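You operate a simulated robot arm through the tools that you are given. There is no shell and no other tool.

The job below is to be done with a simulated robot arm. You get a single attempt, and the scene is never put back.

## Task
Press the blue clip onto the orange nameplate in the small press.
Fine: lay it lengthwise on the middle and set the blue knob to CLIP; only then free the green knob, pull the lever down, raise it and latch the green knob again. Leave the other clips.

Only the result counts: the job must be done as asked and must still hold three seconds after the hand-in. Knocking over, shifting, dropping, spilling or breaking anything else fails it.

## Robot
A 7-joint arm with a two-finger gripper, fixed in place. Base frame: the origin is at the foot of the arm, x ahead of it, y to its left, z up; the work surface is at about z = 800. Readings come in mm, degrees, newtons and seconds.
With the tool pointing down near the work surface it reaches from about 340 to 720 mm from the base axis. Its first joint turns from -66.0 to 66.0 degrees. Payload 2.45 kg.
Tool frame: the origin (TCP) lies between the finger pads and is the grasp point; the fingertips stand 26 mm ahead of it; z points along the fingers, y is the line along which they close. Largest opening 96 mm; the body of the gripper starts 69 mm behind the TCP.
Orientation is that of the tool frame in the base frame, as a unit quaternion [w, x, y, z]. With the fingers straight down and closing along the base's y, the tool's x points along the base's -x, its y along +y and its z along -z.

## Interface
- The arm moves only by the tool servo_tool. Its argument "motion" is a list of rows, each a list of 3 entries, a list of its own where there are three numbers: the shift along the base's x, y, z in units of 30 mm (1.0 is 30 mm), then the turn, a rotation vector about the base's x, y, z in units of 5 degrees (1.0 is 5 degrees), then the gripper command, from -1 (shut) to 1 (fully open), values between in proportion. In form: [[[tx, ty, tz], [ax, ay, az], claw], ...]. A call has 1 to 20 rows; each row shifts and turns the commanded pose from where the row before left it. A call with a number of a shift or a turn outside -1 to 1 is refused whole. A row lasts 0.2 s, in which the tool goes at most 50 mm and 8.6 degrees; a call with a longer step from one row to the next is refused whole, and so is a gripper value outside its range. A pose out of reach is approached as far as the arm can. The call stops where the force on the tool passes 90 N (or 10 N more than at its start, if that is more) or the arm is blocked; 0.2 s more then pass. Each finger halts on what it meets, pressing with about 38 N; the grip force reading is that of the motor and also rises with nothing between the fingers. The clock runs only during rows and for 0.2 s after the last one: add rows that do not move to give the fingers time. It gives the time, the measured TCP pose, the force on the tool (base axes), the opening and the grip force at its end, in the units of the frame above (readings bear some noise), with the torque about the TCP (base axes, N m) and any sound that the robot's microphone picked up, and new pictures: "pictures" is both (left out), scene, wrist or none.
- Cameras (640 x 400 px; columns grow to the right, rows downward): "scene" is fixed at [167.5, -390.8, 1429.2]; the picture's right is [0.78, -0.62, 0.00], its down [-0.33, -0.42, -0.84] and it looks along [0.53, 0.66, -0.54] (base axes); focal length 214 px, centre (320, 200). "wrist" rides on the gripper at [82, 3, -98] in the tool frame; the picture's right is [-0.04, 1.00, 0.00], its down [-0.73, -0.03, -0.68] and it looks along [-0.68, -0.03, 0.73] (tool axes); focal length 256 px, centre (320, 200). There is no depth. A picture from a camera that has moved, and an enlarged one, comes with that camera's place and axes in the base frame and with its lens.
- zoom(camera, box): a new picture of the part [left, top, right, bottom] of that camera's present view, enlarged. The clock stands still meanwhile.
- hand_in(): hands the job in; it is judged then, once.

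Places have to be worked out from the pictures, the camera data and where the tool is seen. Open the gripper and draw the arm clear of the work before you hand the job in, unless the task says otherwise.

The tools are called by a JSON object that holds its "method" and its "body". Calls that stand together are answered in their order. servo_tool: Moves the arm, as the interface text tells. Its arguments: {"type":"object","properties":{"motion":{"type":"array","items":{"type":"array"}},"pictures":{"type":"string","enum":["both","scene","wrist","none"]}},"required":["motion"]} The other tools are called the same way: zoom (camera, box) takes an enlarged picture of a part of a camera's view; hand_in () hands the job in.

At the start:

```text
time: 0.0
tool_pos: [263.5, -220.9, 1385.2]
tool_rot: [0.0, 0.0, 1.0, 0.0]
wrist_force: [0.5, 0.3, -0.2]
torque: [-0.01, 0.01, 0.03]
gripper_width: 96.0
grasp_force: 0.1
```

scene: 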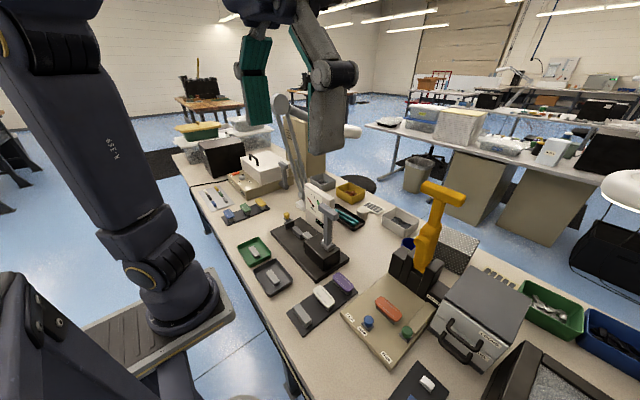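
wrist: 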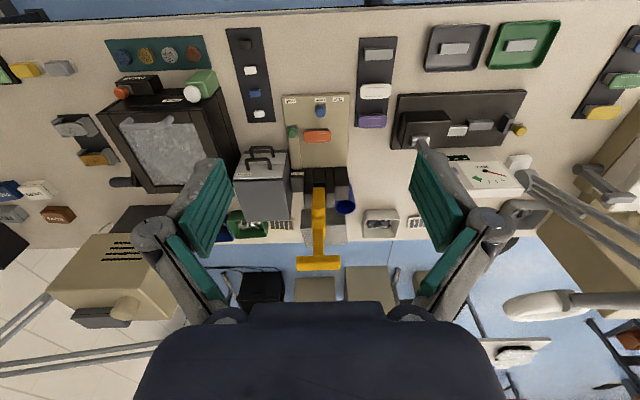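

I'll start by looking closely at the press, the knobs and the clips in both cameras.

{"method": "zoom", "body": {"camera": "scene", "box": [320, 260, 480, 360]}}

{"method": "zoom", "body": {"camera": "wrist", "box": [220, 20, 380, 120]}}

{"method": "zoom", "body": {"camera": "wrist", "box": [240, 80, 400, 180]}}

{"method": "zoom", "body": {"camera": "scene", "box": [340, 160, 500, 300]}}

{"method": "zoom", "body": {"camera": "scene", "box": [340, 330, 460, 400]}}

```text
4.00 times, centred on (400, 310) of scene
camera zoom: at [167.5, -390.8, 1429.2], right [0.78, -0.62, 0.0], down [-0.33, -0.42, -0.84], along [0.53, 0.66, -0.54], focal length 858 px, centre (0, -240)
```

zoom: 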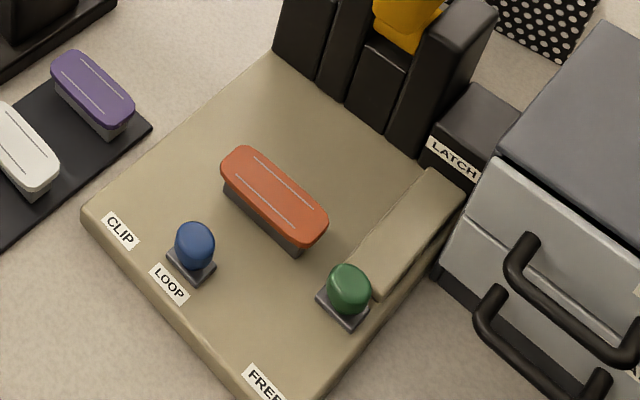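

```text
4.00 times, centred on (300, 70) of wrist
camera zoom: at [180.8, -218.6, 1483.0], right [0.04, 1.0, 0.0], down [0.73, -0.03, 0.68], along [0.68, -0.03, -0.73], focal length 1024 px, centre (400, 720)
```

zoom: 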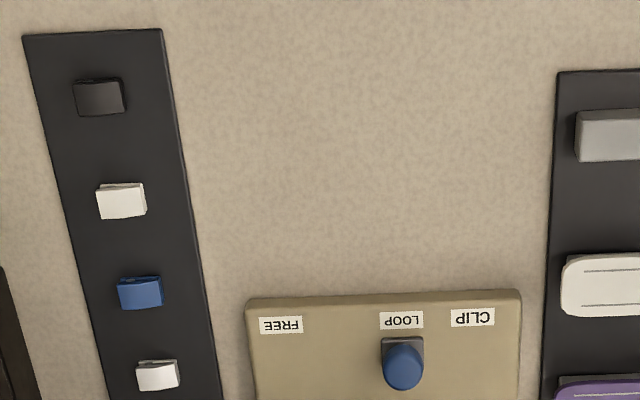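

```text
4.00 times, centred on (320, 130) of wrist
camera zoom: at [180.8, -218.6, 1483.0], right [0.04, 1.0, 0.0], down [0.73, -0.03, 0.68], along [0.68, -0.03, -0.73], focal length 1024 px, centre (320, 480)
```

zoom: 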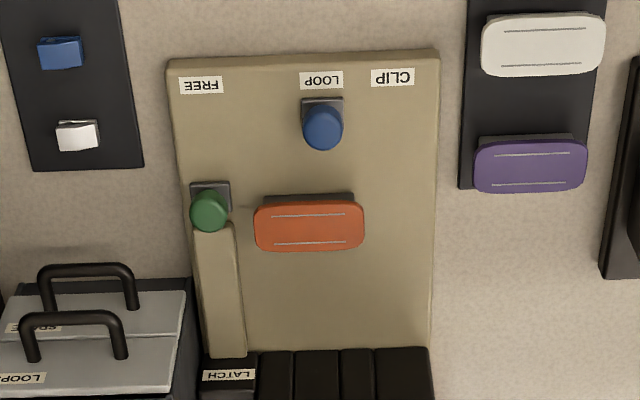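

```text
2.86 times, centred on (420, 230) of scene
camera zoom: at [167.5, -390.8, 1429.2], right [0.78, -0.62, 0.0], down [-0.33, -0.42, -0.84], along [0.53, 0.66, -0.54], focal length 613 px, centre (34, 114)
```

zoom: 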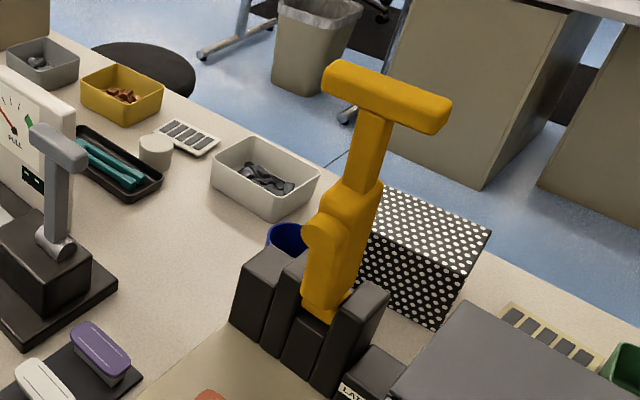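

```text
5.33 times, centred on (400, 365) of scene
camera zoom: at [167.5, -390.8, 1429.2], right [0.78, -0.62, 0.0], down [-0.33, -0.42, -0.84], along [0.53, 0.66, -0.54], focal length 1144 px, centre (-107, -680)
```

zoom: 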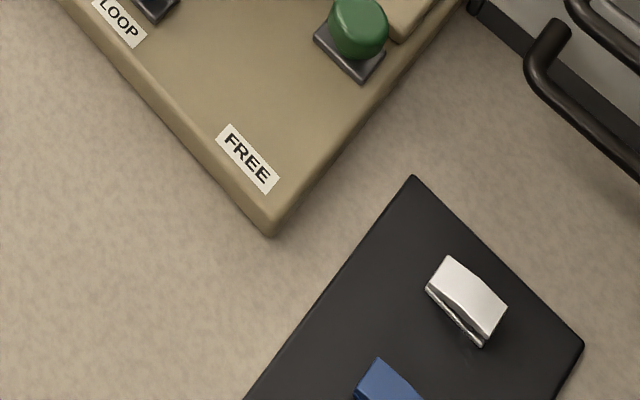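

The blue clip lies at roughly (419, -396), the orange plate at about (537, -242), and the lever's T-bar at about (630, -242, 1189). I'll drop down near the clip tray for a closer look, staying well away from the lever.

{"method": "servo_tool", "body": {"motion": [[[0.1, -0.5, -0.8], [0, 0, 0], 1], [[0.1, -0.5, -0.9], [0, 0, 0], 1], [[0.1, -0.5, -0.9], [0, 0, 0], 1], [[0.1, -0.5, -0.9], [0, 0, 0], 1], [[0.1, -0.5, -0.9], [0, 0, 0], 1], [[0.1, -0.5, -0.9], [0, 0, 0], 1], [[0.1, -0.5, -0.9], [0, 0, 0], 1], [[0.1, -0.5, -0.9], [0, 0, 0], 1], [[0.1, -0.5, -0.9], [0, 0, 0], 1], [[0.1, -0.5, -0.9], [0, 0, 0], 1], [[0.1, -0.5, -0.9], [0, 0, 0], 1], [[0, 0, 0], [0, 0, 0], 1]]}}

```text
time: 2.6
tool_pos: [294.4, -387.3, 1090.3]
tool_rot: [0.0, 0.0, 1.0, 0.0]
wrist_force: [0.3, 0.3, 0.3]
torque: [-0.04, 0.02, 0.01]
gripper_width: 95.9
grasp_force: 0.0
camera wrist: at [213.0, -383.0, 1188.0], right [0.04, 1.0, 0.0], down [0.73, -0.03, 0.68], along [0.68, -0.03, -0.73], focal length 256 px, centre (320, 200)
```

scene: 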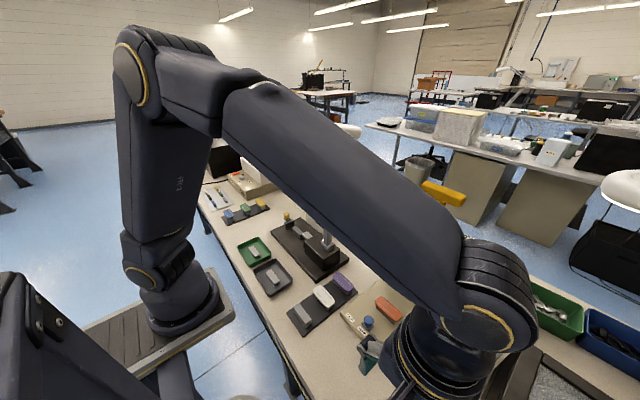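
wrist: 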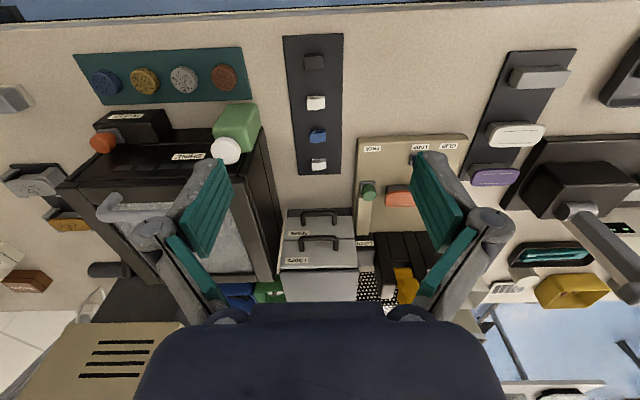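

The clip tray and press are both in view. I'll zoom in on the clips and check what surrounds the tray.

{"method": "zoom", "body": {"camera": "wrist", "box": [270, 30, 370, 180]}}

{"method": "zoom", "body": {"camera": "wrist", "box": [280, 120, 360, 180]}}

{"method": "zoom", "body": {"camera": "wrist", "box": [340, 130, 480, 240]}}

{"method": "zoom", "body": {"camera": "wrist", "box": [40, 40, 320, 310]}}

```text
2.67 times, centred on (320, 105) of wrist
camera zoom: at [213.0, -383.0, 1188.0], right [0.04, 1.0, 0.0], down [0.73, -0.03, 0.68], along [0.68, -0.03, -0.73], focal length 683 px, centre (320, 453)
```

zoom: 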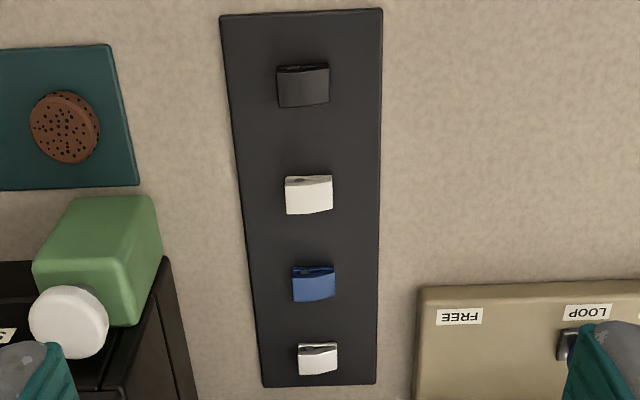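

```text
6.67 times, centred on (320, 150) of wrist
camera zoom: at [213.0, -383.0, 1188.0], right [0.04, 1.0, 0.0], down [0.73, -0.03, 0.68], along [0.68, -0.03, -0.73], focal length 1707 px, centre (320, 533)
```

zoom: 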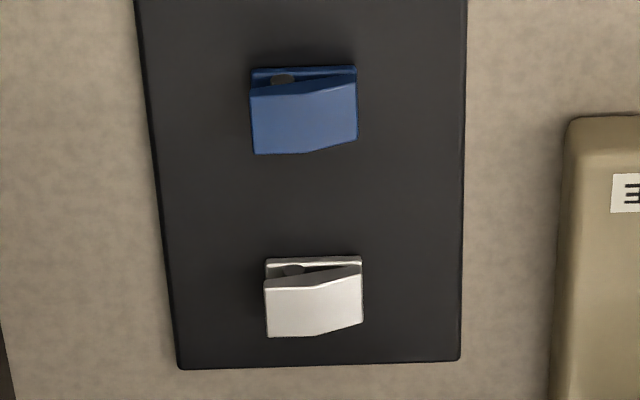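

```text
3.64 times, centred on (410, 185) of wrist
camera zoom: at [213.0, -383.0, 1188.0], right [0.04, 1.0, 0.0], down [0.73, -0.03, 0.68], along [0.68, -0.03, -0.73], focal length 931 px, centre (-7, 254)
```

zoom: 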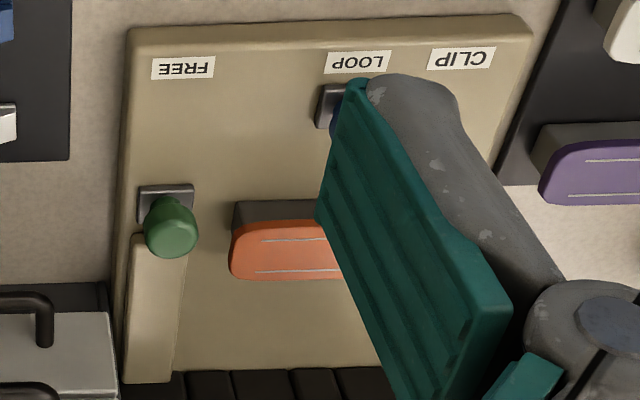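

```text
1.48 times, centred on (180, 175) of wrist
camera zoom: at [213.0, -383.0, 1188.0], right [0.04, 1.0, 0.0], down [0.73, -0.03, 0.68], along [0.68, -0.03, -0.73], focal length 379 px, centre (527, 237)
```

zoom: 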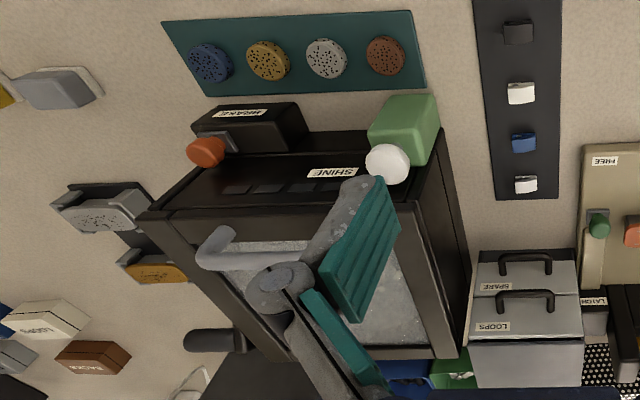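

The blue clip is a wedge about 25 mm long in y, 19 mm in x and 10 mm tall, with its high end toward -y, and its length already runs along y. I'll move to above it with the gripper partly closed and look again.

{"method": "servo_tool", "body": {"motion": [[[0.5, -0.03, -0.6], [0, 0, 0], 0.3], [[0.5, -0.03, -0.7], [0, 0, 0], 0.3], [[0.5, -0.03, -0.7], [0, 0, 0], 0.3], [[0.5, -0.03, -0.7], [0, 0, 0], 0.3], [[0.5, -0.03, -0.7], [0, 0, 0], 0.3], [[0.5, -0.03, -0.7], [0, 0, 0], 0.3], [[0.5, -0.03, -0.7], [0, 0, 0], 0.3], [[0.5, -0.03, -0.7], [0, 0, 0], 0.3], [[0, 0, 0], [0, 0, 0], 0.3], [[0, 0, 0], [0, 0, 0], 0.3]]}}

```text
time: 4.8
tool_pos: [414.0, -392.9, 926.4]
tool_rot: [0.0, 0.0, 1.0, 0.0]
wrist_force: [0.0, -0.8, 0.4]
torque: [0.04, -0.01, -0.01]
gripper_width: 62.2
grasp_force: 0.1
camera wrist: at [333.0, -390.9, 1023.9], right [0.04, 1.0, 0.0], down [0.73, -0.03, 0.68], along [0.68, -0.03, -0.73], focal length 256 px, centre (320, 200)
```

scene: 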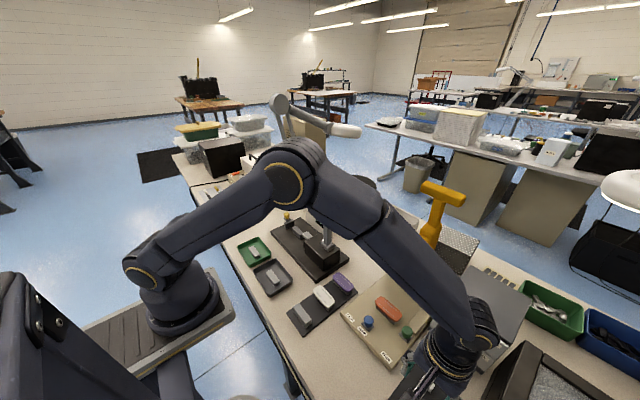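
wrist: 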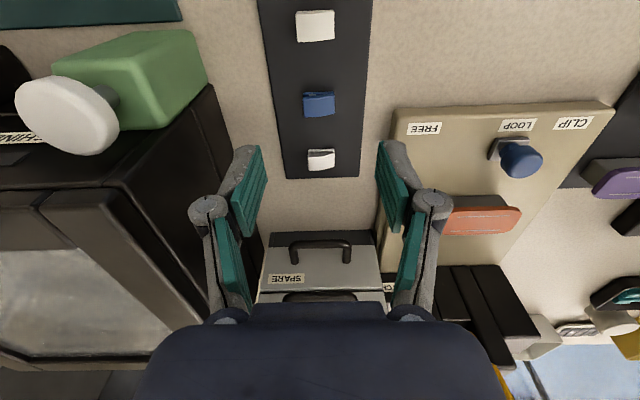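

Good view. Zooming in on the clip to get its exact position and shape, and on the press for the knobs.

{"method": "zoom", "body": {"camera": "wrist", "box": [280, 70, 360, 180]}}

{"method": "zoom", "body": {"camera": "wrist", "box": [295, 85, 345, 120]}}

{"method": "zoom", "body": {"camera": "wrist", "box": [380, 90, 640, 260]}}

{"method": "zoom", "body": {"camera": "scene", "box": [330, 170, 490, 370]}}

```text
3.64 times, centred on (320, 125) of wrist
camera zoom: at [333.0, -390.9, 1023.9], right [0.04, 1.0, 0.0], down [0.73, -0.03, 0.68], along [0.68, -0.03, -0.73], focal length 931 px, centre (320, 473)
```

zoom: 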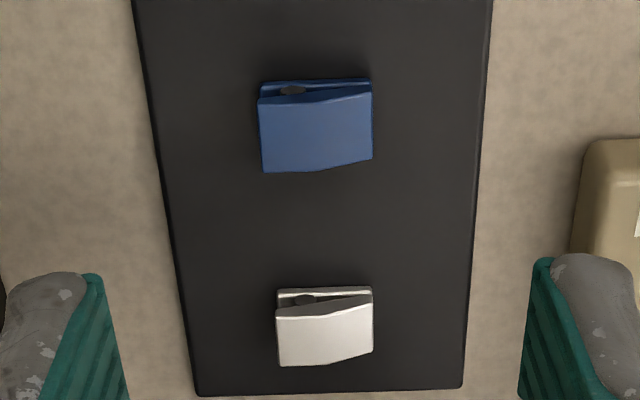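

```text
11.43 times, centred on (320, 102) of wrist
camera zoom: at [333.0, -390.9, 1023.9], right [0.04, 1.0, 0.0], down [0.73, -0.03, 0.68], along [0.68, -0.03, -0.73], focal length 2926 px, centre (320, 1314)
```

zoom: 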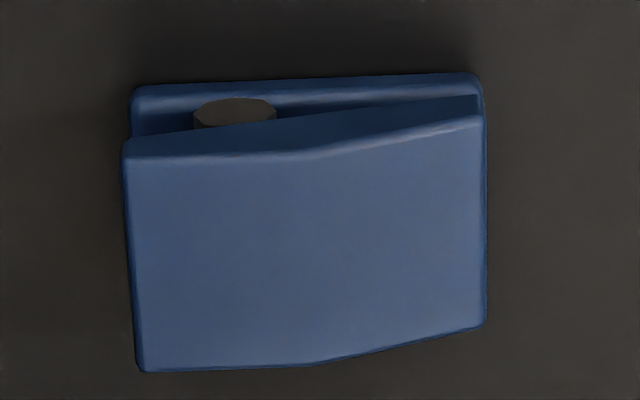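

```text
2.35 times, centred on (510, 175) of wrist
camera zoom: at [333.0, -390.9, 1023.9], right [0.04, 1.0, 0.0], down [0.73, -0.03, 0.68], along [0.68, -0.03, -0.73], focal length 602 px, centre (-127, 259)
```

zoom: 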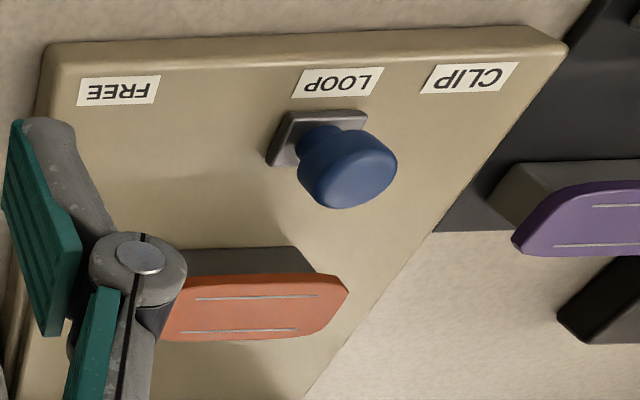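

```text
2.00 times, centred on (410, 270) of scene
camera zoom: at [167.5, -390.8, 1429.2], right [0.78, -0.62, 0.0], down [-0.33, -0.42, -0.84], along [0.53, 0.66, -0.54], focal length 429 px, centre (140, 60)
```

zoom: 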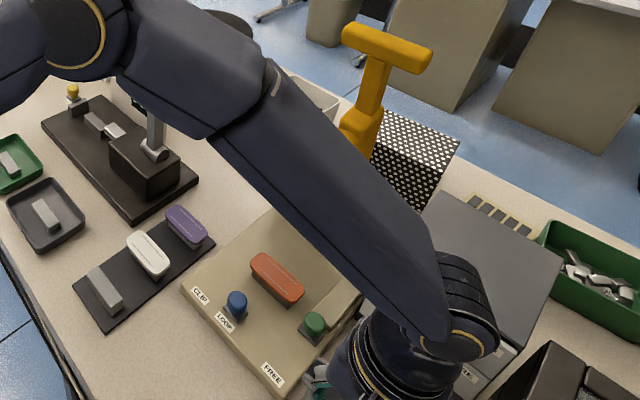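

The clip spans x≈413–429 and y≈-408.6 to -382.8, with its top at z≈817 and no visible yaw. I'll go down to just above it and check alignment.

{"method": "servo_tool", "body": {"motion": [[[0.12, -0.05, -0.7], [0, 0, 0], 0.1], [[0.12, -0.04, -0.7], [0, 0, 0], 0.1], [[0, 0, -0.7], [0, 0, 0], 0.1], [[0, 0, 0], [0, 0, 0], 0.1], [[0, 0, 0], [0, 0, 0], 0.1]], "pictures": "wrist"}}

{"method": "zoom", "body": {"camera": "wrist", "box": [230, 60, 410, 180]}}

```text
time: 6.0
tool_pos: [423.5, -397.8, 862.9]
tool_rot: [0.0, 0.0, 1.0, -0.001]
wrist_force: [0.2, -0.4, 0.9]
torque: [-0.01, -0.02, -0.03]
gripper_width: 52.8
grasp_force: 0.1
camera wrist: at [341.1, -393.7, 960.9], right [0.04, 1.0, 0.0], down [0.73, -0.03, 0.68], along [0.68, -0.03, -0.73], focal length 256 px, centre (320, 200)
```

wrist: 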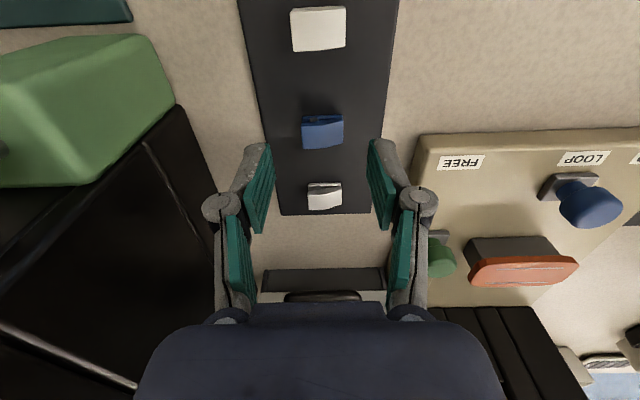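

```text
3.33 times, centred on (320, 120) of wrist
camera zoom: at [341.1, -393.7, 960.9], right [0.04, 1.0, 0.0], down [0.73, -0.03, 0.68], along [0.68, -0.03, -0.73], focal length 853 px, centre (320, 467)
```

zoom: 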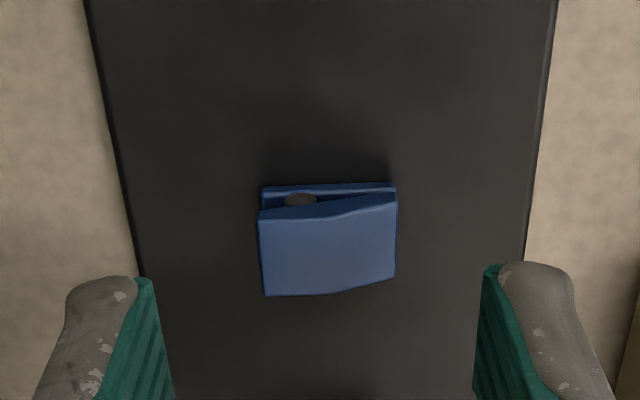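

Both views agree that the clip centre is at about (421, -395.5). I'll make the small correction, descend so the fingertips sit just above the tray, and close.

{"method": "servo_tool", "body": {"motion": [[[-0.08, 0.075, -0.2], [0, 0, 0], 0.1], [[0, 0, -0.3], [0, 0, 0], 0.1], [[0, 0, -0.3], [0, 0, 0], 0.1], [[0, 0, -0.19], [0, 0, 0], 0.1], [[0, 0, 0], [0, 0, 0], 0.1], [[0, 0, 0], [0, 0, 0], 0.1]], "pictures": "wrist"}}

{"method": "zoom", "body": {"camera": "wrist", "box": [230, 80, 410, 200]}}

```text
time: 7.4
tool_pos: [419.5, -394.7, 833.3]
tool_rot: [-0.001, 0.0, 1.0, 0.0]
wrist_force: [0.1, -0.6, 0.5]
torque: [0.02, -0.04, 0.0]
gripper_width: 52.7
grasp_force: 0.1
camera wrist: at [338.4, -391.3, 931.3], right [0.04, 1.0, 0.0], down [0.73, -0.03, 0.68], along [0.68, -0.03, -0.73], focal length 256 px, centre (320, 200)
```

wrist: 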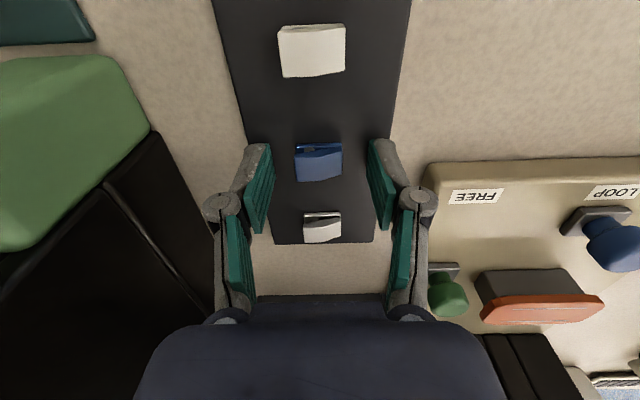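

```text
3.33 times, centred on (320, 140) of wrist
camera zoom: at [338.4, -391.3, 931.3], right [0.04, 1.0, 0.0], down [0.73, -0.03, 0.68], along [0.68, -0.03, -0.73], focal length 853 px, centre (320, 400)
```

zoom: 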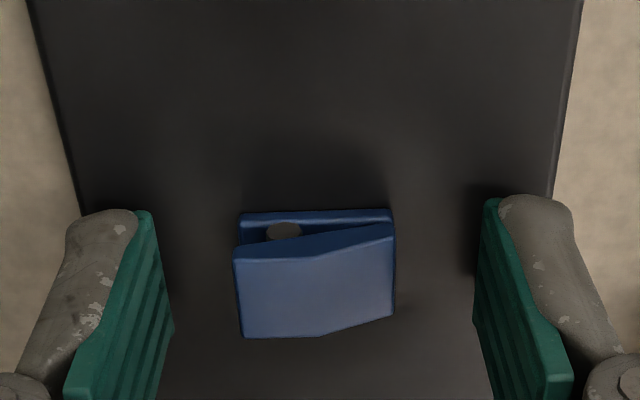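

The fingers straddle the clip evenly and there's no contact force. I'll close on it and hold before lifting.

{"method": "servo_tool", "body": {"motion": [[[0, 0, 0], [0, 0, 0], -0.3], [[0, 0, 0], [0, 0, 0], -0.6], [[0, 0, 0], [0, 0, 0], -0.7], [[0, 0, 0], [0, 0, 0], -0.7], [[0, 0, 0], [0, 0, 0], -0.7]], "pictures": "wrist"}}

{"method": "zoom", "body": {"camera": "wrist", "box": [230, 80, 410, 200]}}

```text
time: 8.6
tool_pos: [420.1, -394.8, 833.0]
tool_rot: [0.0, 0.0, 1.0, -0.001]
wrist_force: [-0.4, -0.8, 1.6]
torque: [-0.02, 0.03, -0.02]
gripper_width: 24.3
grasp_force: 37.7
camera wrist: at [338.4, -391.4, 931.4], right [0.04, 1.0, 0.0], down [0.73, -0.03, 0.68], along [0.68, -0.03, -0.73], focal length 256 px, centre (320, 200)
```

wrist: 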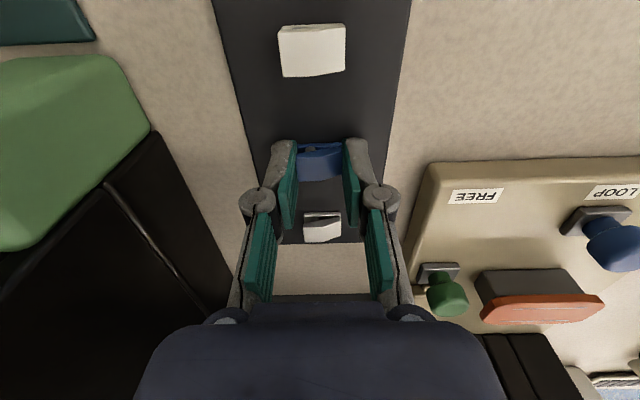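

```text
3.33 times, centred on (320, 140) of wrist
camera zoom: at [338.4, -391.4, 931.4], right [0.04, 1.0, 0.0], down [0.73, -0.03, 0.68], along [0.68, -0.03, -0.73], focal length 853 px, centre (320, 400)
```

zoom: 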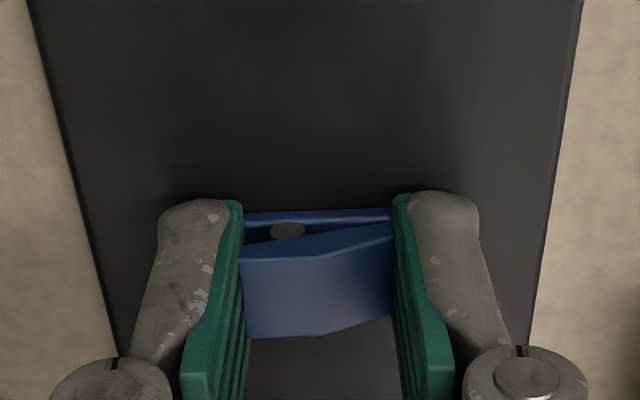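

The gripper reads 24.3 mm with 37.7 N, so the clip is held. I'll lift it straight up.

{"method": "servo_tool", "body": {"motion": [[[0, 0, 0.2], [0, 0, 0], -0.7], [[0, 0, 0.5], [0, 0, 0], -0.7], [[0, 0, 0.8], [0, 0, 0], -0.7], [[0, 0, 0.8], [0, 0, 0], -0.7], [[0, 0, 0.8], [0, 0, 0], -0.7], [[0, 0.5, 0.8], [0, 0, 0], -0.7], [[0, 0.8, 0], [0, 0, 0], -0.7], [[0, 0.8, 0], [0, 0, 0], -0.7], [[0, 0.8, 0], [0, 0, 0], -0.7], [[0, 0.8, 0], [0, 0, 0], -0.7], [[0, 0.8, 0], [0, 0, 0], -0.7], [[0, 0.5, 0], [0, 0, 0], -0.7], [[0, 0, 0], [0, 0, 0], -0.7]]}}

{"method": "zoom", "body": {"camera": "wrist", "box": [220, 60, 440, 200]}}

{"method": "zoom", "body": {"camera": "scene", "box": [280, 150, 500, 380]}}

```text
time: 11.4
tool_pos: [421.3, -244.4, 950.2]
tool_rot: [0.0, 0.0, 1.0, 0.001]
wrist_force: [-0.4, -1.4, 0.0]
torque: [-0.01, 0.02, -0.02]
gripper_width: 24.2
grasp_force: 37.6
camera wrist: at [338.3, -241.3, 1048.3], right [0.04, 1.0, 0.0], down [0.73, -0.03, 0.68], along [0.68, -0.03, -0.73], focal length 256 px, centre (320, 200)
```

scene: 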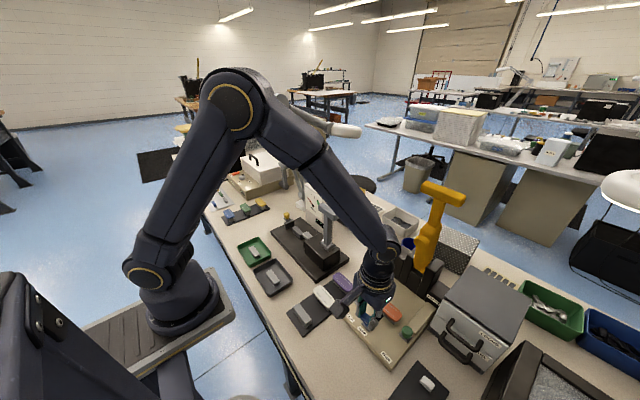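
wrist: 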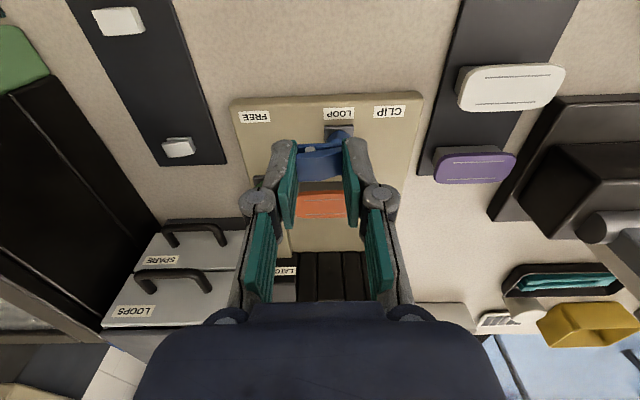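

```text
2.86 times, centred on (330, 130) of wrist
camera zoom: at [338.3, -241.3, 1048.3], right [0.04, 1.0, 0.0], down [0.73, -0.03, 0.68], along [0.68, -0.03, -0.73], focal length 731 px, centre (291, 400)
```

zoom: 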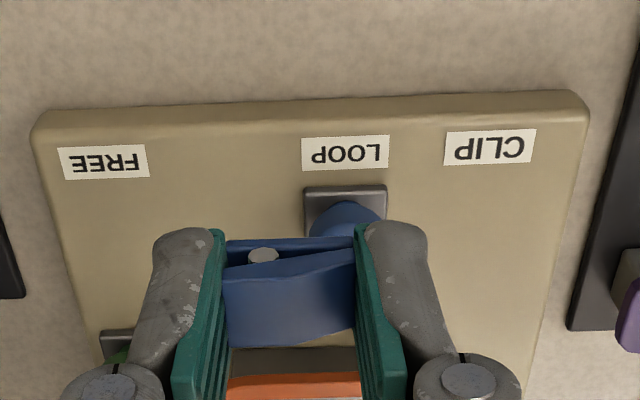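

```text
1.74 times, centred on (390, 265) of scene
camera zoom: at [167.5, -390.7, 1429.2], right [0.78, -0.62, 0.0], down [-0.33, -0.42, -0.84], along [0.53, 0.66, -0.54], focal length 373 px, centre (198, 87)
```

zoom: 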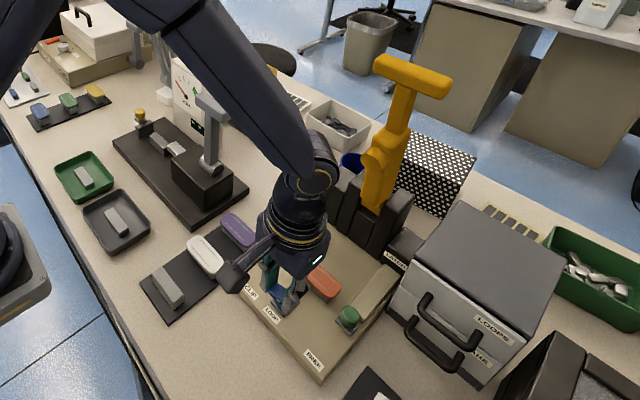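

The clip is lifted, but the fingers now hide the plate. I'll sidestep to each side at this height for two clean views, so I can triangulate the plate and knobs.

{"method": "servo_tool", "body": {"motion": [[[0, -0.8, 0], [0, 0, 0], -0.7], [[0, -0.9, 0], [0, 0, 0], -0.7], [[0, -0.9, 0], [0, 0, 0], -0.7], [[0, -0.9, 0], [0, 0, 0], -0.7], [[0, -0.8, 0], [0, 0, 0], -0.7], [[0, 0, 0], [0, 0, 0], -0.7], [[0, 0, 0], [0, 0, 0], -0.7]], "pictures": "wrist"}}

{"method": "zoom", "body": {"camera": "wrist", "box": [360, 90, 560, 290]}}

{"method": "servo_tool", "body": {"motion": [[[0, 0.9, 0], [0, 0, 0], -0.7], [[0, 0.9, 0], [0, 0, 0], -0.7], [[0, 0.9, 0], [0, 0, 0], -0.7], [[0, 0.9, 0], [0, 0, 0], -0.7], [[0, 0.9, 0], [0, 0, 0], -0.7], [[0, 0.9, 0], [0, 0, 0], -0.7], [[0, 0.9, 0], [0, 0, 0], -0.7], [[0, 0.9, 0], [0, 0, 0], -0.7], [[0, 0.8, 0], [0, 0, 0], -0.7], [[0, 0, 0], [0, 0, 0], -0.7], [[0, 0, 0], [0, 0, 0], -0.7]]}}

{"method": "zoom", "body": {"camera": "wrist", "box": [80, 90, 280, 290]}}

{"method": "zoom", "body": {"camera": "scene", "box": [340, 170, 500, 360]}}

```text
time: 13.0
tool_pos: [419.7, -373.2, 950.2]
tool_rot: [0.0, -0.001, 1.0, 0.0]
wrist_force: [-0.5, 0.0, -0.1]
torque: [-0.02, 0.01, 0.03]
gripper_width: 24.5
grasp_force: 38.0
camera wrist: at [338.7, -370.1, 1048.0], right [0.04, 1.0, 0.0], down [0.73, -0.03, 0.68], along [0.68, -0.03, -0.73], focal length 256 px, centre (320, 200)
```

wrist: 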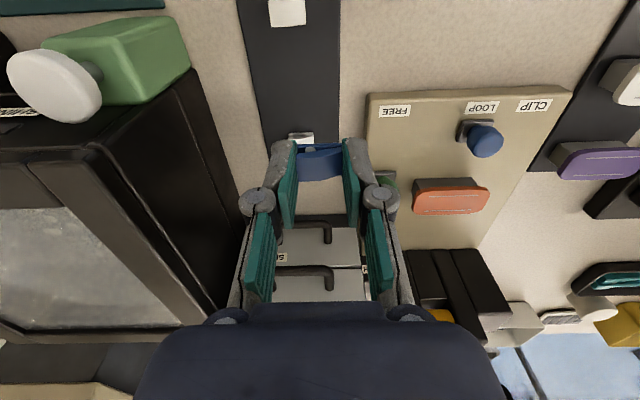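

```text
2.00 times, centred on (460, 190) of wrist
camera zoom: at [338.7, -370.1, 1048.0], right [0.04, 1.0, 0.0], down [0.73, -0.03, 0.68], along [0.68, -0.03, -0.73], focal length 512 px, centre (40, 220)
```

zoom: 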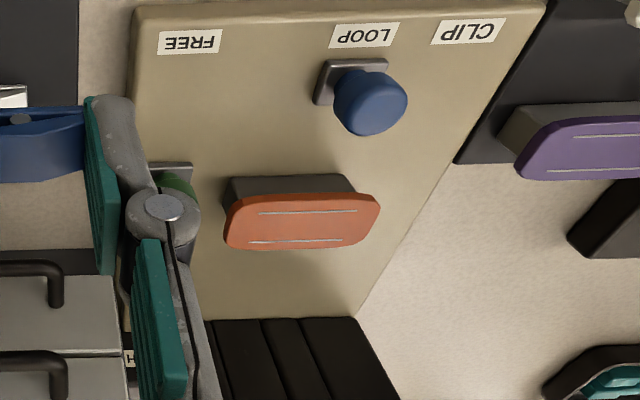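

```text
time: 15.4
tool_pos: [420.1, -133.1, 950.8]
tool_rot: [0.001, 0.0, 1.0, -0.001]
wrist_force: [0.3, 0.2, -0.2]
torque: [-0.03, 0.01, 0.02]
gripper_width: 24.2
grasp_force: 38.6
camera wrist: at [338.4, -130.4, 1048.5], right [0.04, 1.0, 0.0], down [0.73, -0.03, 0.68], along [0.68, -0.03, -0.73], focal length 256 px, centre (320, 200)
```

scene: 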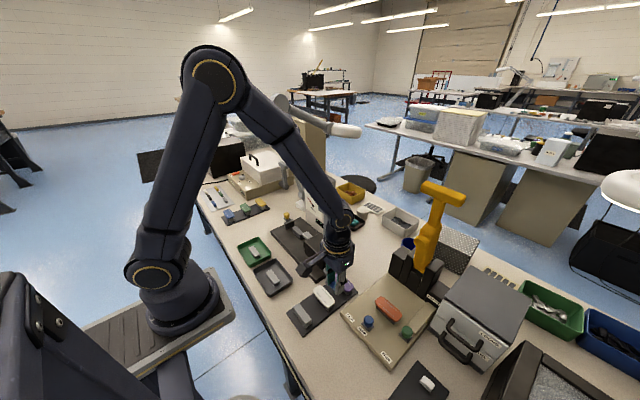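
wrist: 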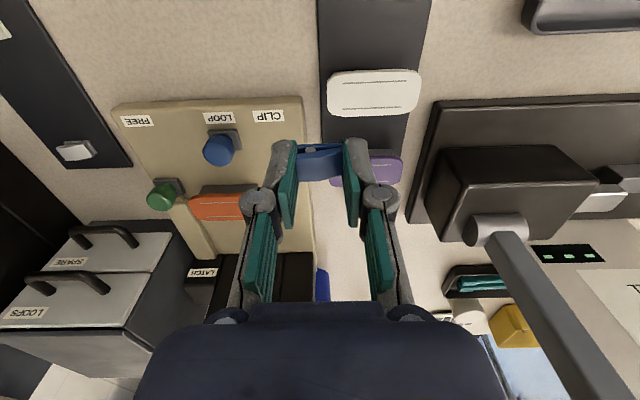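

```text
2.00 times, centred on (180, 190) of wrist
camera zoom: at [338.4, -130.4, 1048.5], right [0.04, 1.0, 0.0], down [0.73, -0.03, 0.68], along [0.68, -0.03, -0.73], focal length 512 px, centre (600, 220)
```

zoom: 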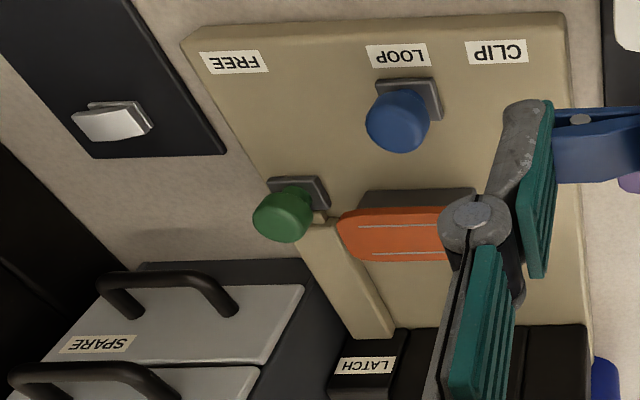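

```text
2.11 times, centred on (420, 265) of scene
camera zoom: at [167.5, -390.7, 1429.2], right [0.78, -0.62, 0.0], down [-0.33, -0.42, -0.84], along [0.53, 0.66, -0.54], focal length 452 px, centre (110, 63)
```

zoom: 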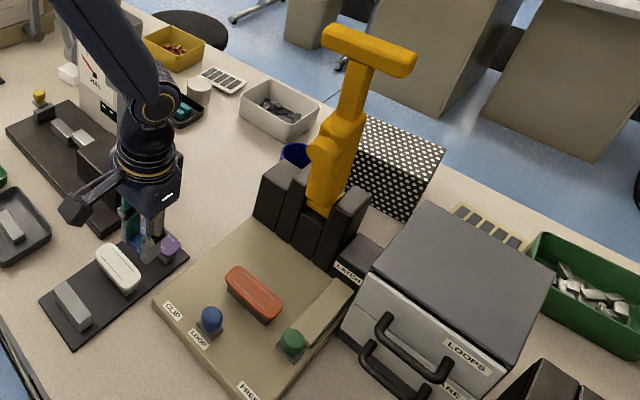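

The two views agree well: the plate's top centre is at (530.6, -241.1, 853.4). Before moving in I need the clearance between the hand's wrist joint and the lever's boss, so I'm zooming on both.

{"method": "zoom", "body": {"camera": "scene", "box": [380, 170, 480, 300]}}

{"method": "zoom", "body": {"camera": "scene", "box": [290, 190, 390, 310]}}

{"method": "servo_tool", "body": {"motion": [[[0, 0.3, 0.5], [0, 0, 1], -0.7], [[0, 0.3, 0.5], [0, 0, 1], -0.7], [[0, 0.3, 0.5], [0, 0, 1], -0.7], [[0, 0.3, 0.5], [0, 0, 1], -0.7], [[0, 0, 0.5], [0, 0, 1], -0.7], [[0, 0, 0], [0, 0, 0], -0.7], [[0, 0, 0], [0, 0, 0], -0.7]]}}

```text
3.08 times, centred on (430, 235) of scene
camera zoom: at [167.5, -390.7, 1429.2], right [0.78, -0.62, 0.0], down [-0.33, -0.42, -0.84], along [0.53, 0.66, -0.54], focal length 660 px, centre (-18, 92)
```

zoom: 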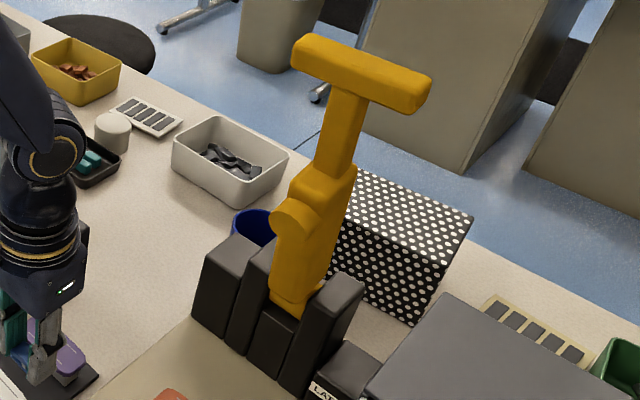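

```text
3.33 times, centred on (340, 250) of scene
camera zoom: at [167.5, -390.7, 1429.2], right [0.78, -0.62, 0.0], down [-0.33, -0.42, -0.84], along [0.53, 0.66, -0.54], focal length 715 px, centre (253, 33)
```

zoom: 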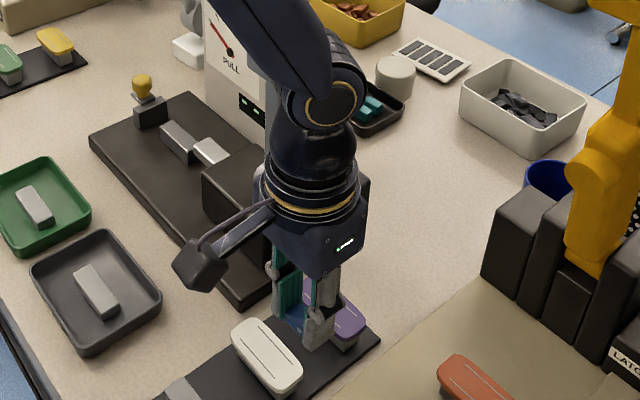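

```text
time: 17.0
tool_pos: [419.6, -97.8, 1025.8]
tool_rot: [0.0, -0.216, 0.976, 0.0]
wrist_force: [-0.4, 0.0, -1.3]
torque: [0.0, -0.02, 0.0]
gripper_width: 24.0
grasp_force: 37.7
camera wrist: at [344.6, -129.4, 1123.7], right [-0.39, 0.92, 0.0], down [0.68, 0.28, 0.68], along [0.63, 0.26, -0.73], focal length 256 px, centre (320, 200)
```

scene: 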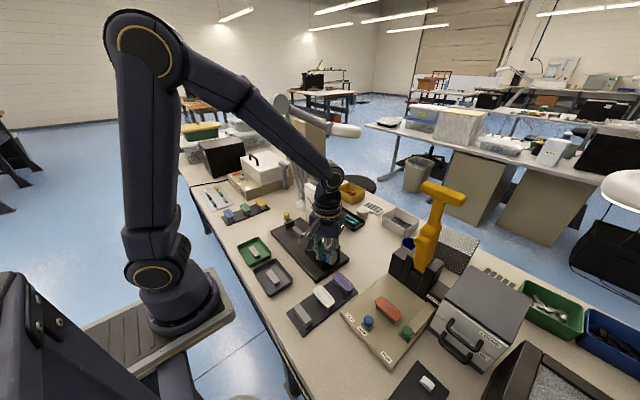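
wrist: 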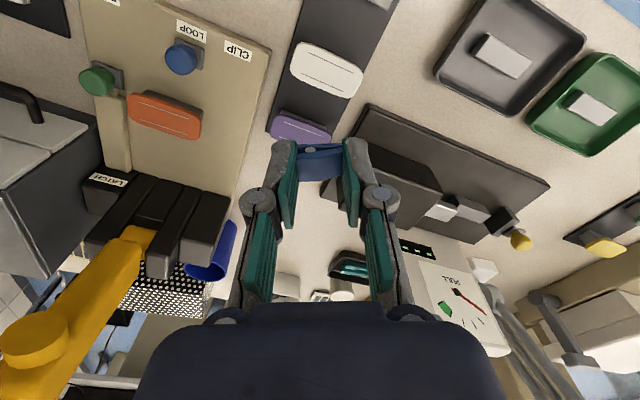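

The boss face is at about x=596, z≈1062 and lined up with the plate. The wrist joint front should come no further than x≈578, so there is room. I'll undo the yaw, go back to y=-241, and advance to above the plate.

{"method": "servo_tool", "body": {"motion": [[[0, -0.6, -0.5], [0, 0, -1], -0.7], [[0, -0.6, -0.5], [0, 0, -1], -0.7], [[0, -0.6, -0.5], [0, 0, -1], -0.7], [[0, -0.6, -0.5], [0, 0, -1], -0.7], [[0, -0.6, -0.5], [0, 0, -1], -0.7], [[0, -0.6, 0], [0, 0, 0], -0.7], [[0, -0.6, 0], [0, 0, 0], -0.7], [[0, -0.563, 0], [0, 0, 0], -0.7], [[0.6, 0, 0], [0, 0, 0], -0.7], [[0.6, 0, 0], [0, 0, 0], -0.7], [[0.6, 0, 0], [0, 0, 0], -0.7], [[0.6, 0, 0], [0, 0, 0], -0.7], [[0.5, 0, 0], [0, 0, 0], -0.7], [[0, 0, 0], [0, 0, 0], -0.7], [[0, 0, 0], [0, 0, 0], -0.7]]}}

{"method": "zoom", "body": {"camera": "wrist", "box": [220, 60, 440, 200]}}

{"method": "zoom", "body": {"camera": "scene", "box": [340, 170, 500, 350]}}

```text
time: 20.2
tool_pos: [507.5, -240.9, 949.3]
tool_rot: [0.0, -0.001, 1.0, 0.0]
wrist_force: [-0.7, -0.2, -0.4]
torque: [-0.01, 0.01, -0.03]
gripper_width: 24.1
grasp_force: 37.7
camera wrist: at [425.5, -236.9, 1048.2], right [0.04, 1.0, 0.0], down [0.73, -0.03, 0.68], along [0.68, -0.03, -0.73], focal length 256 px, centre (320, 200)
```

scene: 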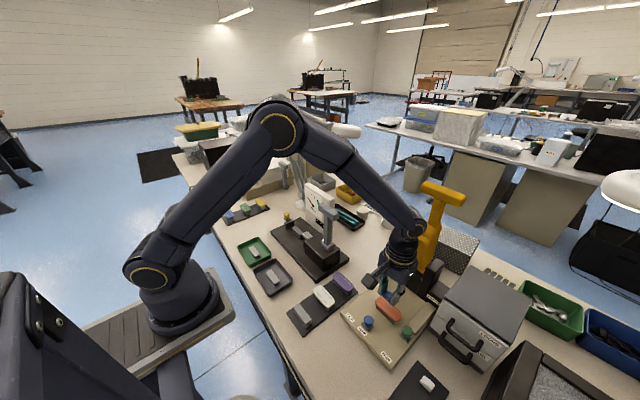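
wrist: 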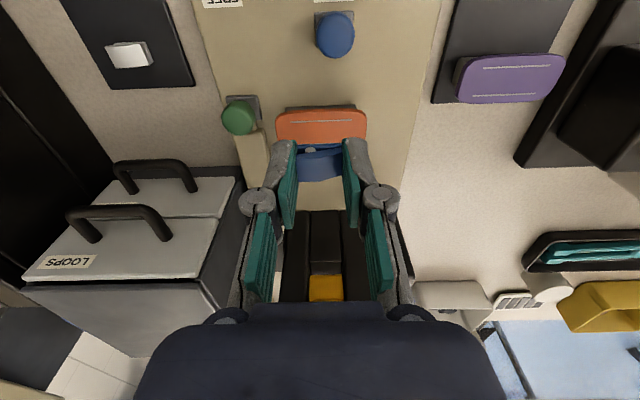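

```text
2.86 times, centred on (330, 130) of wrist
camera zoom: at [425.5, -236.9, 1048.2], right [0.04, 1.0, 0.0], down [0.73, -0.03, 0.68], along [0.68, -0.03, -0.73], focal length 731 px, centre (291, 400)
```

zoom: 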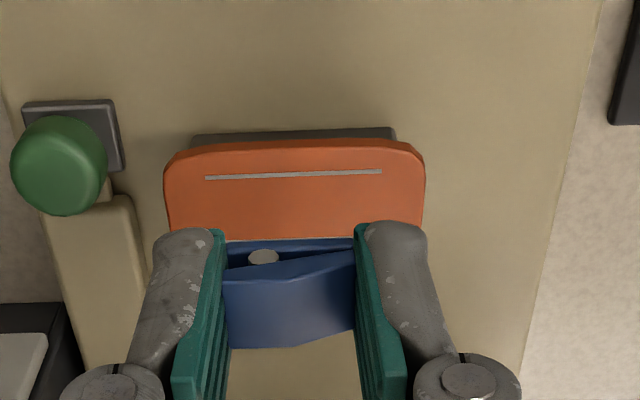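

```text
2.22 times, centred on (420, 260) of scene
camera zoom: at [167.5, -390.8, 1429.2], right [0.78, -0.62, 0.0], down [-0.33, -0.42, -0.84], along [0.53, 0.66, -0.54], focal length 477 px, centre (98, 67)
```

zoom: 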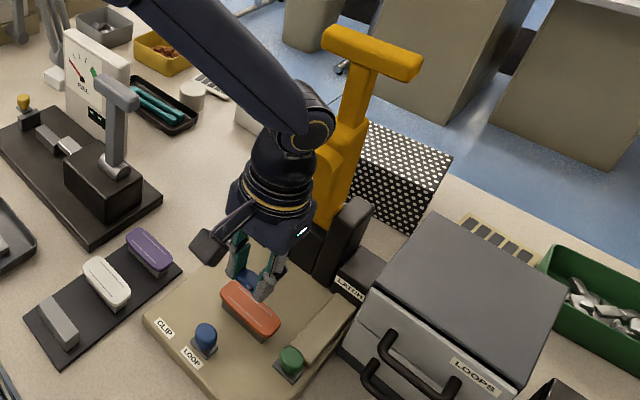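

I stopped 22 mm short because I miscounted the x steps. This closer view confirms the plate centre at (530.7, -240.8). I'll finish the x move and check the clip against the plate and the hand against the lever.

{"method": "servo_tool", "body": {"motion": [[[0.4, 0, 0], [0, 0, 0], -0.7], [[0.34, 0, 0], [0, 0, 0], -0.7], [[0, 0, -0.5], [0, 0, 0], -0.7], [[0, 0, -0.5], [0, 0, 0], -0.7], [[0, 0, 0], [0, 0, 0], -0.7], [[0, 0, 0], [0, 0, 0], -0.7]]}}

{"method": "zoom", "body": {"camera": "wrist", "box": [220, 60, 440, 200]}}

{"method": "zoom", "body": {"camera": "scene", "box": [370, 200, 470, 320]}}

```text
time: 21.6
tool_pos: [529.4, -240.2, 920.6]
tool_rot: [0.0, 0.0, 1.0, 0.0]
wrist_force: [-0.4, -0.8, -0.2]
torque: [-0.04, -0.03, -0.03]
gripper_width: 24.3
grasp_force: 37.9
camera wrist: at [447.8, -237.3, 1018.2], right [0.04, 1.0, 0.0], down [0.73, -0.03, 0.68], along [0.68, -0.03, -0.73], focal length 256 px, centre (320, 200)
```

scene: 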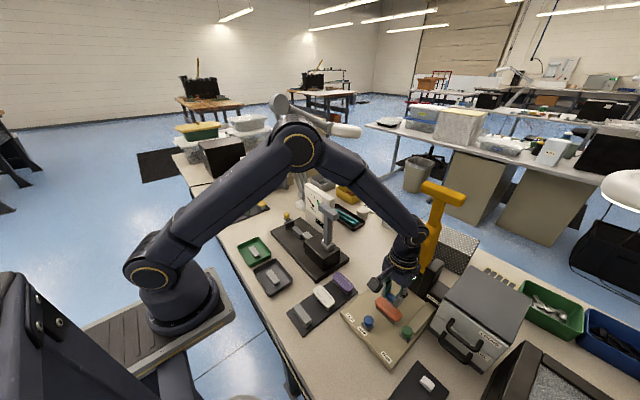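
wrist: 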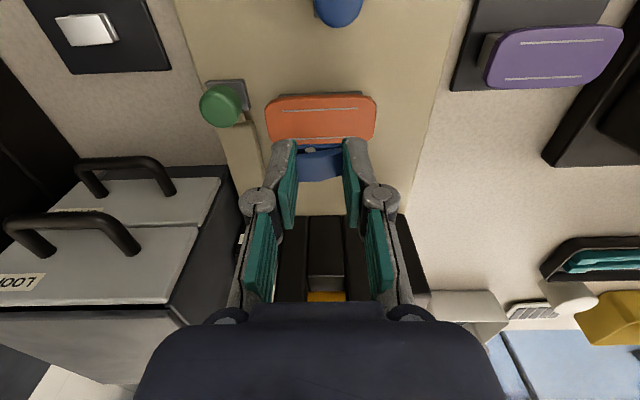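

```text
2.86 times, centred on (330, 130) of wrist
camera zoom: at [447.8, -237.3, 1018.2], right [0.04, 1.0, 0.0], down [0.73, -0.03, 0.68], along [0.68, -0.03, -0.73], focal length 731 px, centre (291, 400)
```

zoom: 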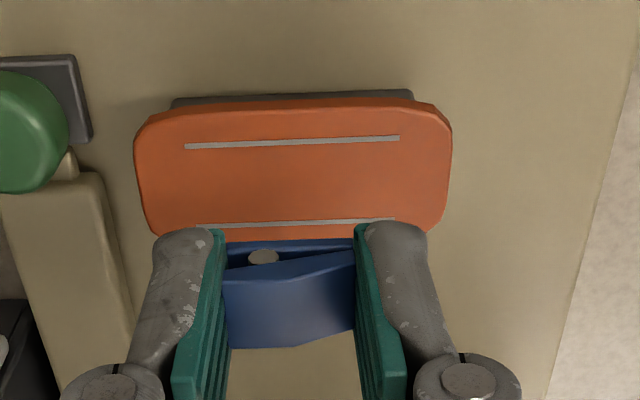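

```text
3.33 times, centred on (420, 260) of scene
camera zoom: at [167.5, -390.8, 1429.2], right [0.78, -0.62, 0.0], down [-0.33, -0.42, -0.84], along [0.53, 0.66, -0.54], focal length 715 px, centre (-13, 0)
```

zoom: 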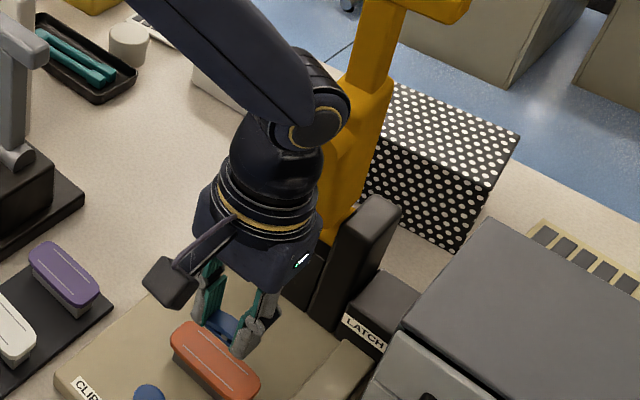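

The clip sits right over the plate centre in x and y. I'll descend to just above contact and read the force.

{"method": "servo_tool", "body": {"motion": [[[0, 0, -0.4], [0, 0, 0], -0.7], [[0, 0, -0.4], [0, 0, 0], -0.7], [[0, 0, -0.36], [0, 0, 0], -0.7], [[0, 0, 0], [0, 0, 0], -0.7], [[0, 0, 0], [0, 0, 0], -0.7]]}}

{"method": "zoom", "body": {"camera": "wrist", "box": [220, 60, 440, 200]}}

{"method": "zoom", "body": {"camera": "scene", "box": [370, 200, 470, 320]}}

```text
time: 22.8
tool_pos: [530.1, -239.9, 885.4]
tool_rot: [0.0, 0.0, 1.0, 0.0]
wrist_force: [0.0, 0.4, -0.5]
torque: [0.03, 0.02, -0.01]
gripper_width: 24.3
grasp_force: 38.0
camera wrist: at [447.8, -237.2, 983.6], right [0.04, 1.0, 0.0], down [0.73, -0.03, 0.68], along [0.68, -0.03, -0.73], focal length 256 px, centre (320, 200)
```

scene: 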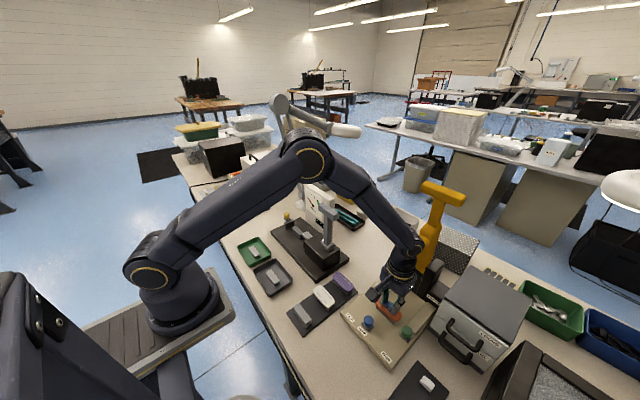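
wrist: 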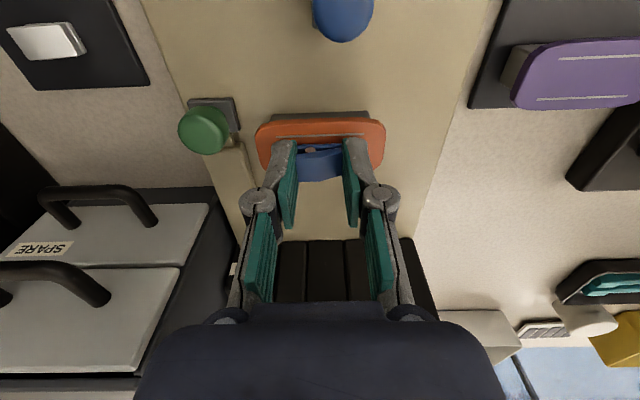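

```text
2.86 times, centred on (330, 130) of wrist
camera zoom: at [447.8, -237.2, 983.6], right [0.04, 1.0, 0.0], down [0.73, -0.03, 0.68], along [0.68, -0.03, -0.73], focal length 731 px, centre (291, 400)
```

zoom: 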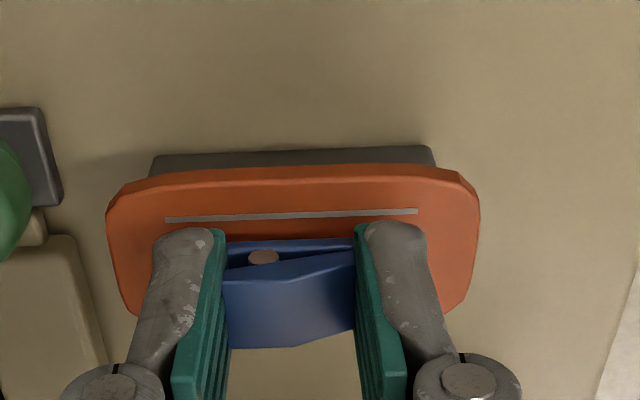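

```text
3.33 times, centred on (420, 260) of scene
camera zoom: at [167.5, -390.8, 1429.2], right [0.78, -0.62, 0.0], down [-0.33, -0.42, -0.84], along [0.53, 0.66, -0.54], focal length 715 px, centre (-13, 0)
```

zoom: 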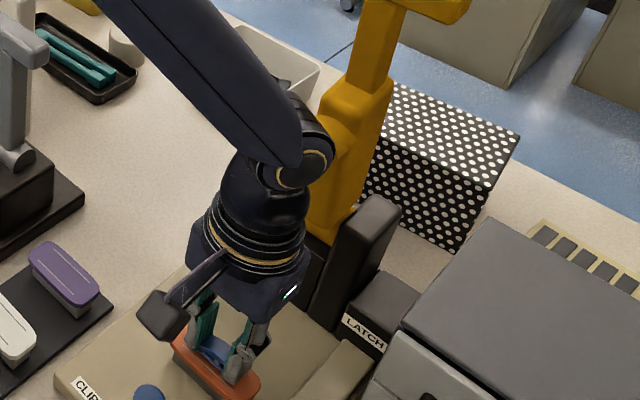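

There's still no contact force. I'll go down in 1 mm steps and watch for it.

{"method": "servo_tool", "body": {"motion": [[[0, 0, -0.05], [0, 0, 0], -0.7], [[0, 0, 0], [0, 0, 0], -0.7]], "pictures": "none"}}

{"method": "servo_tool", "body": {"motion": [[[0, 0, -0.03], [0, 0, 0], -0.7], [[0, 0, 0], [0, 0, 0], -0.7]], "pictures": "none"}}

```text
time: 23.4
tool_pos: [529.7, -240.7, 883.4]
tool_rot: [0.0, 0.0, 1.0, 0.0]
wrist_force: [-0.4, -0.4, -0.9]
torque: [0.0, -0.04, 0.01]
gripper_width: 24.4
grasp_force: 38.1
```

```text
time: 24.0
tool_pos: [529.4, -240.6, 881.8]
tool_rot: [0.0, 0.0, 1.0, 0.0]
wrist_force: [-0.3, 0.3, 0.3]
torque: [0.02, -0.02, 0.01]
gripper_width: 24.1
grasp_force: 37.9
```

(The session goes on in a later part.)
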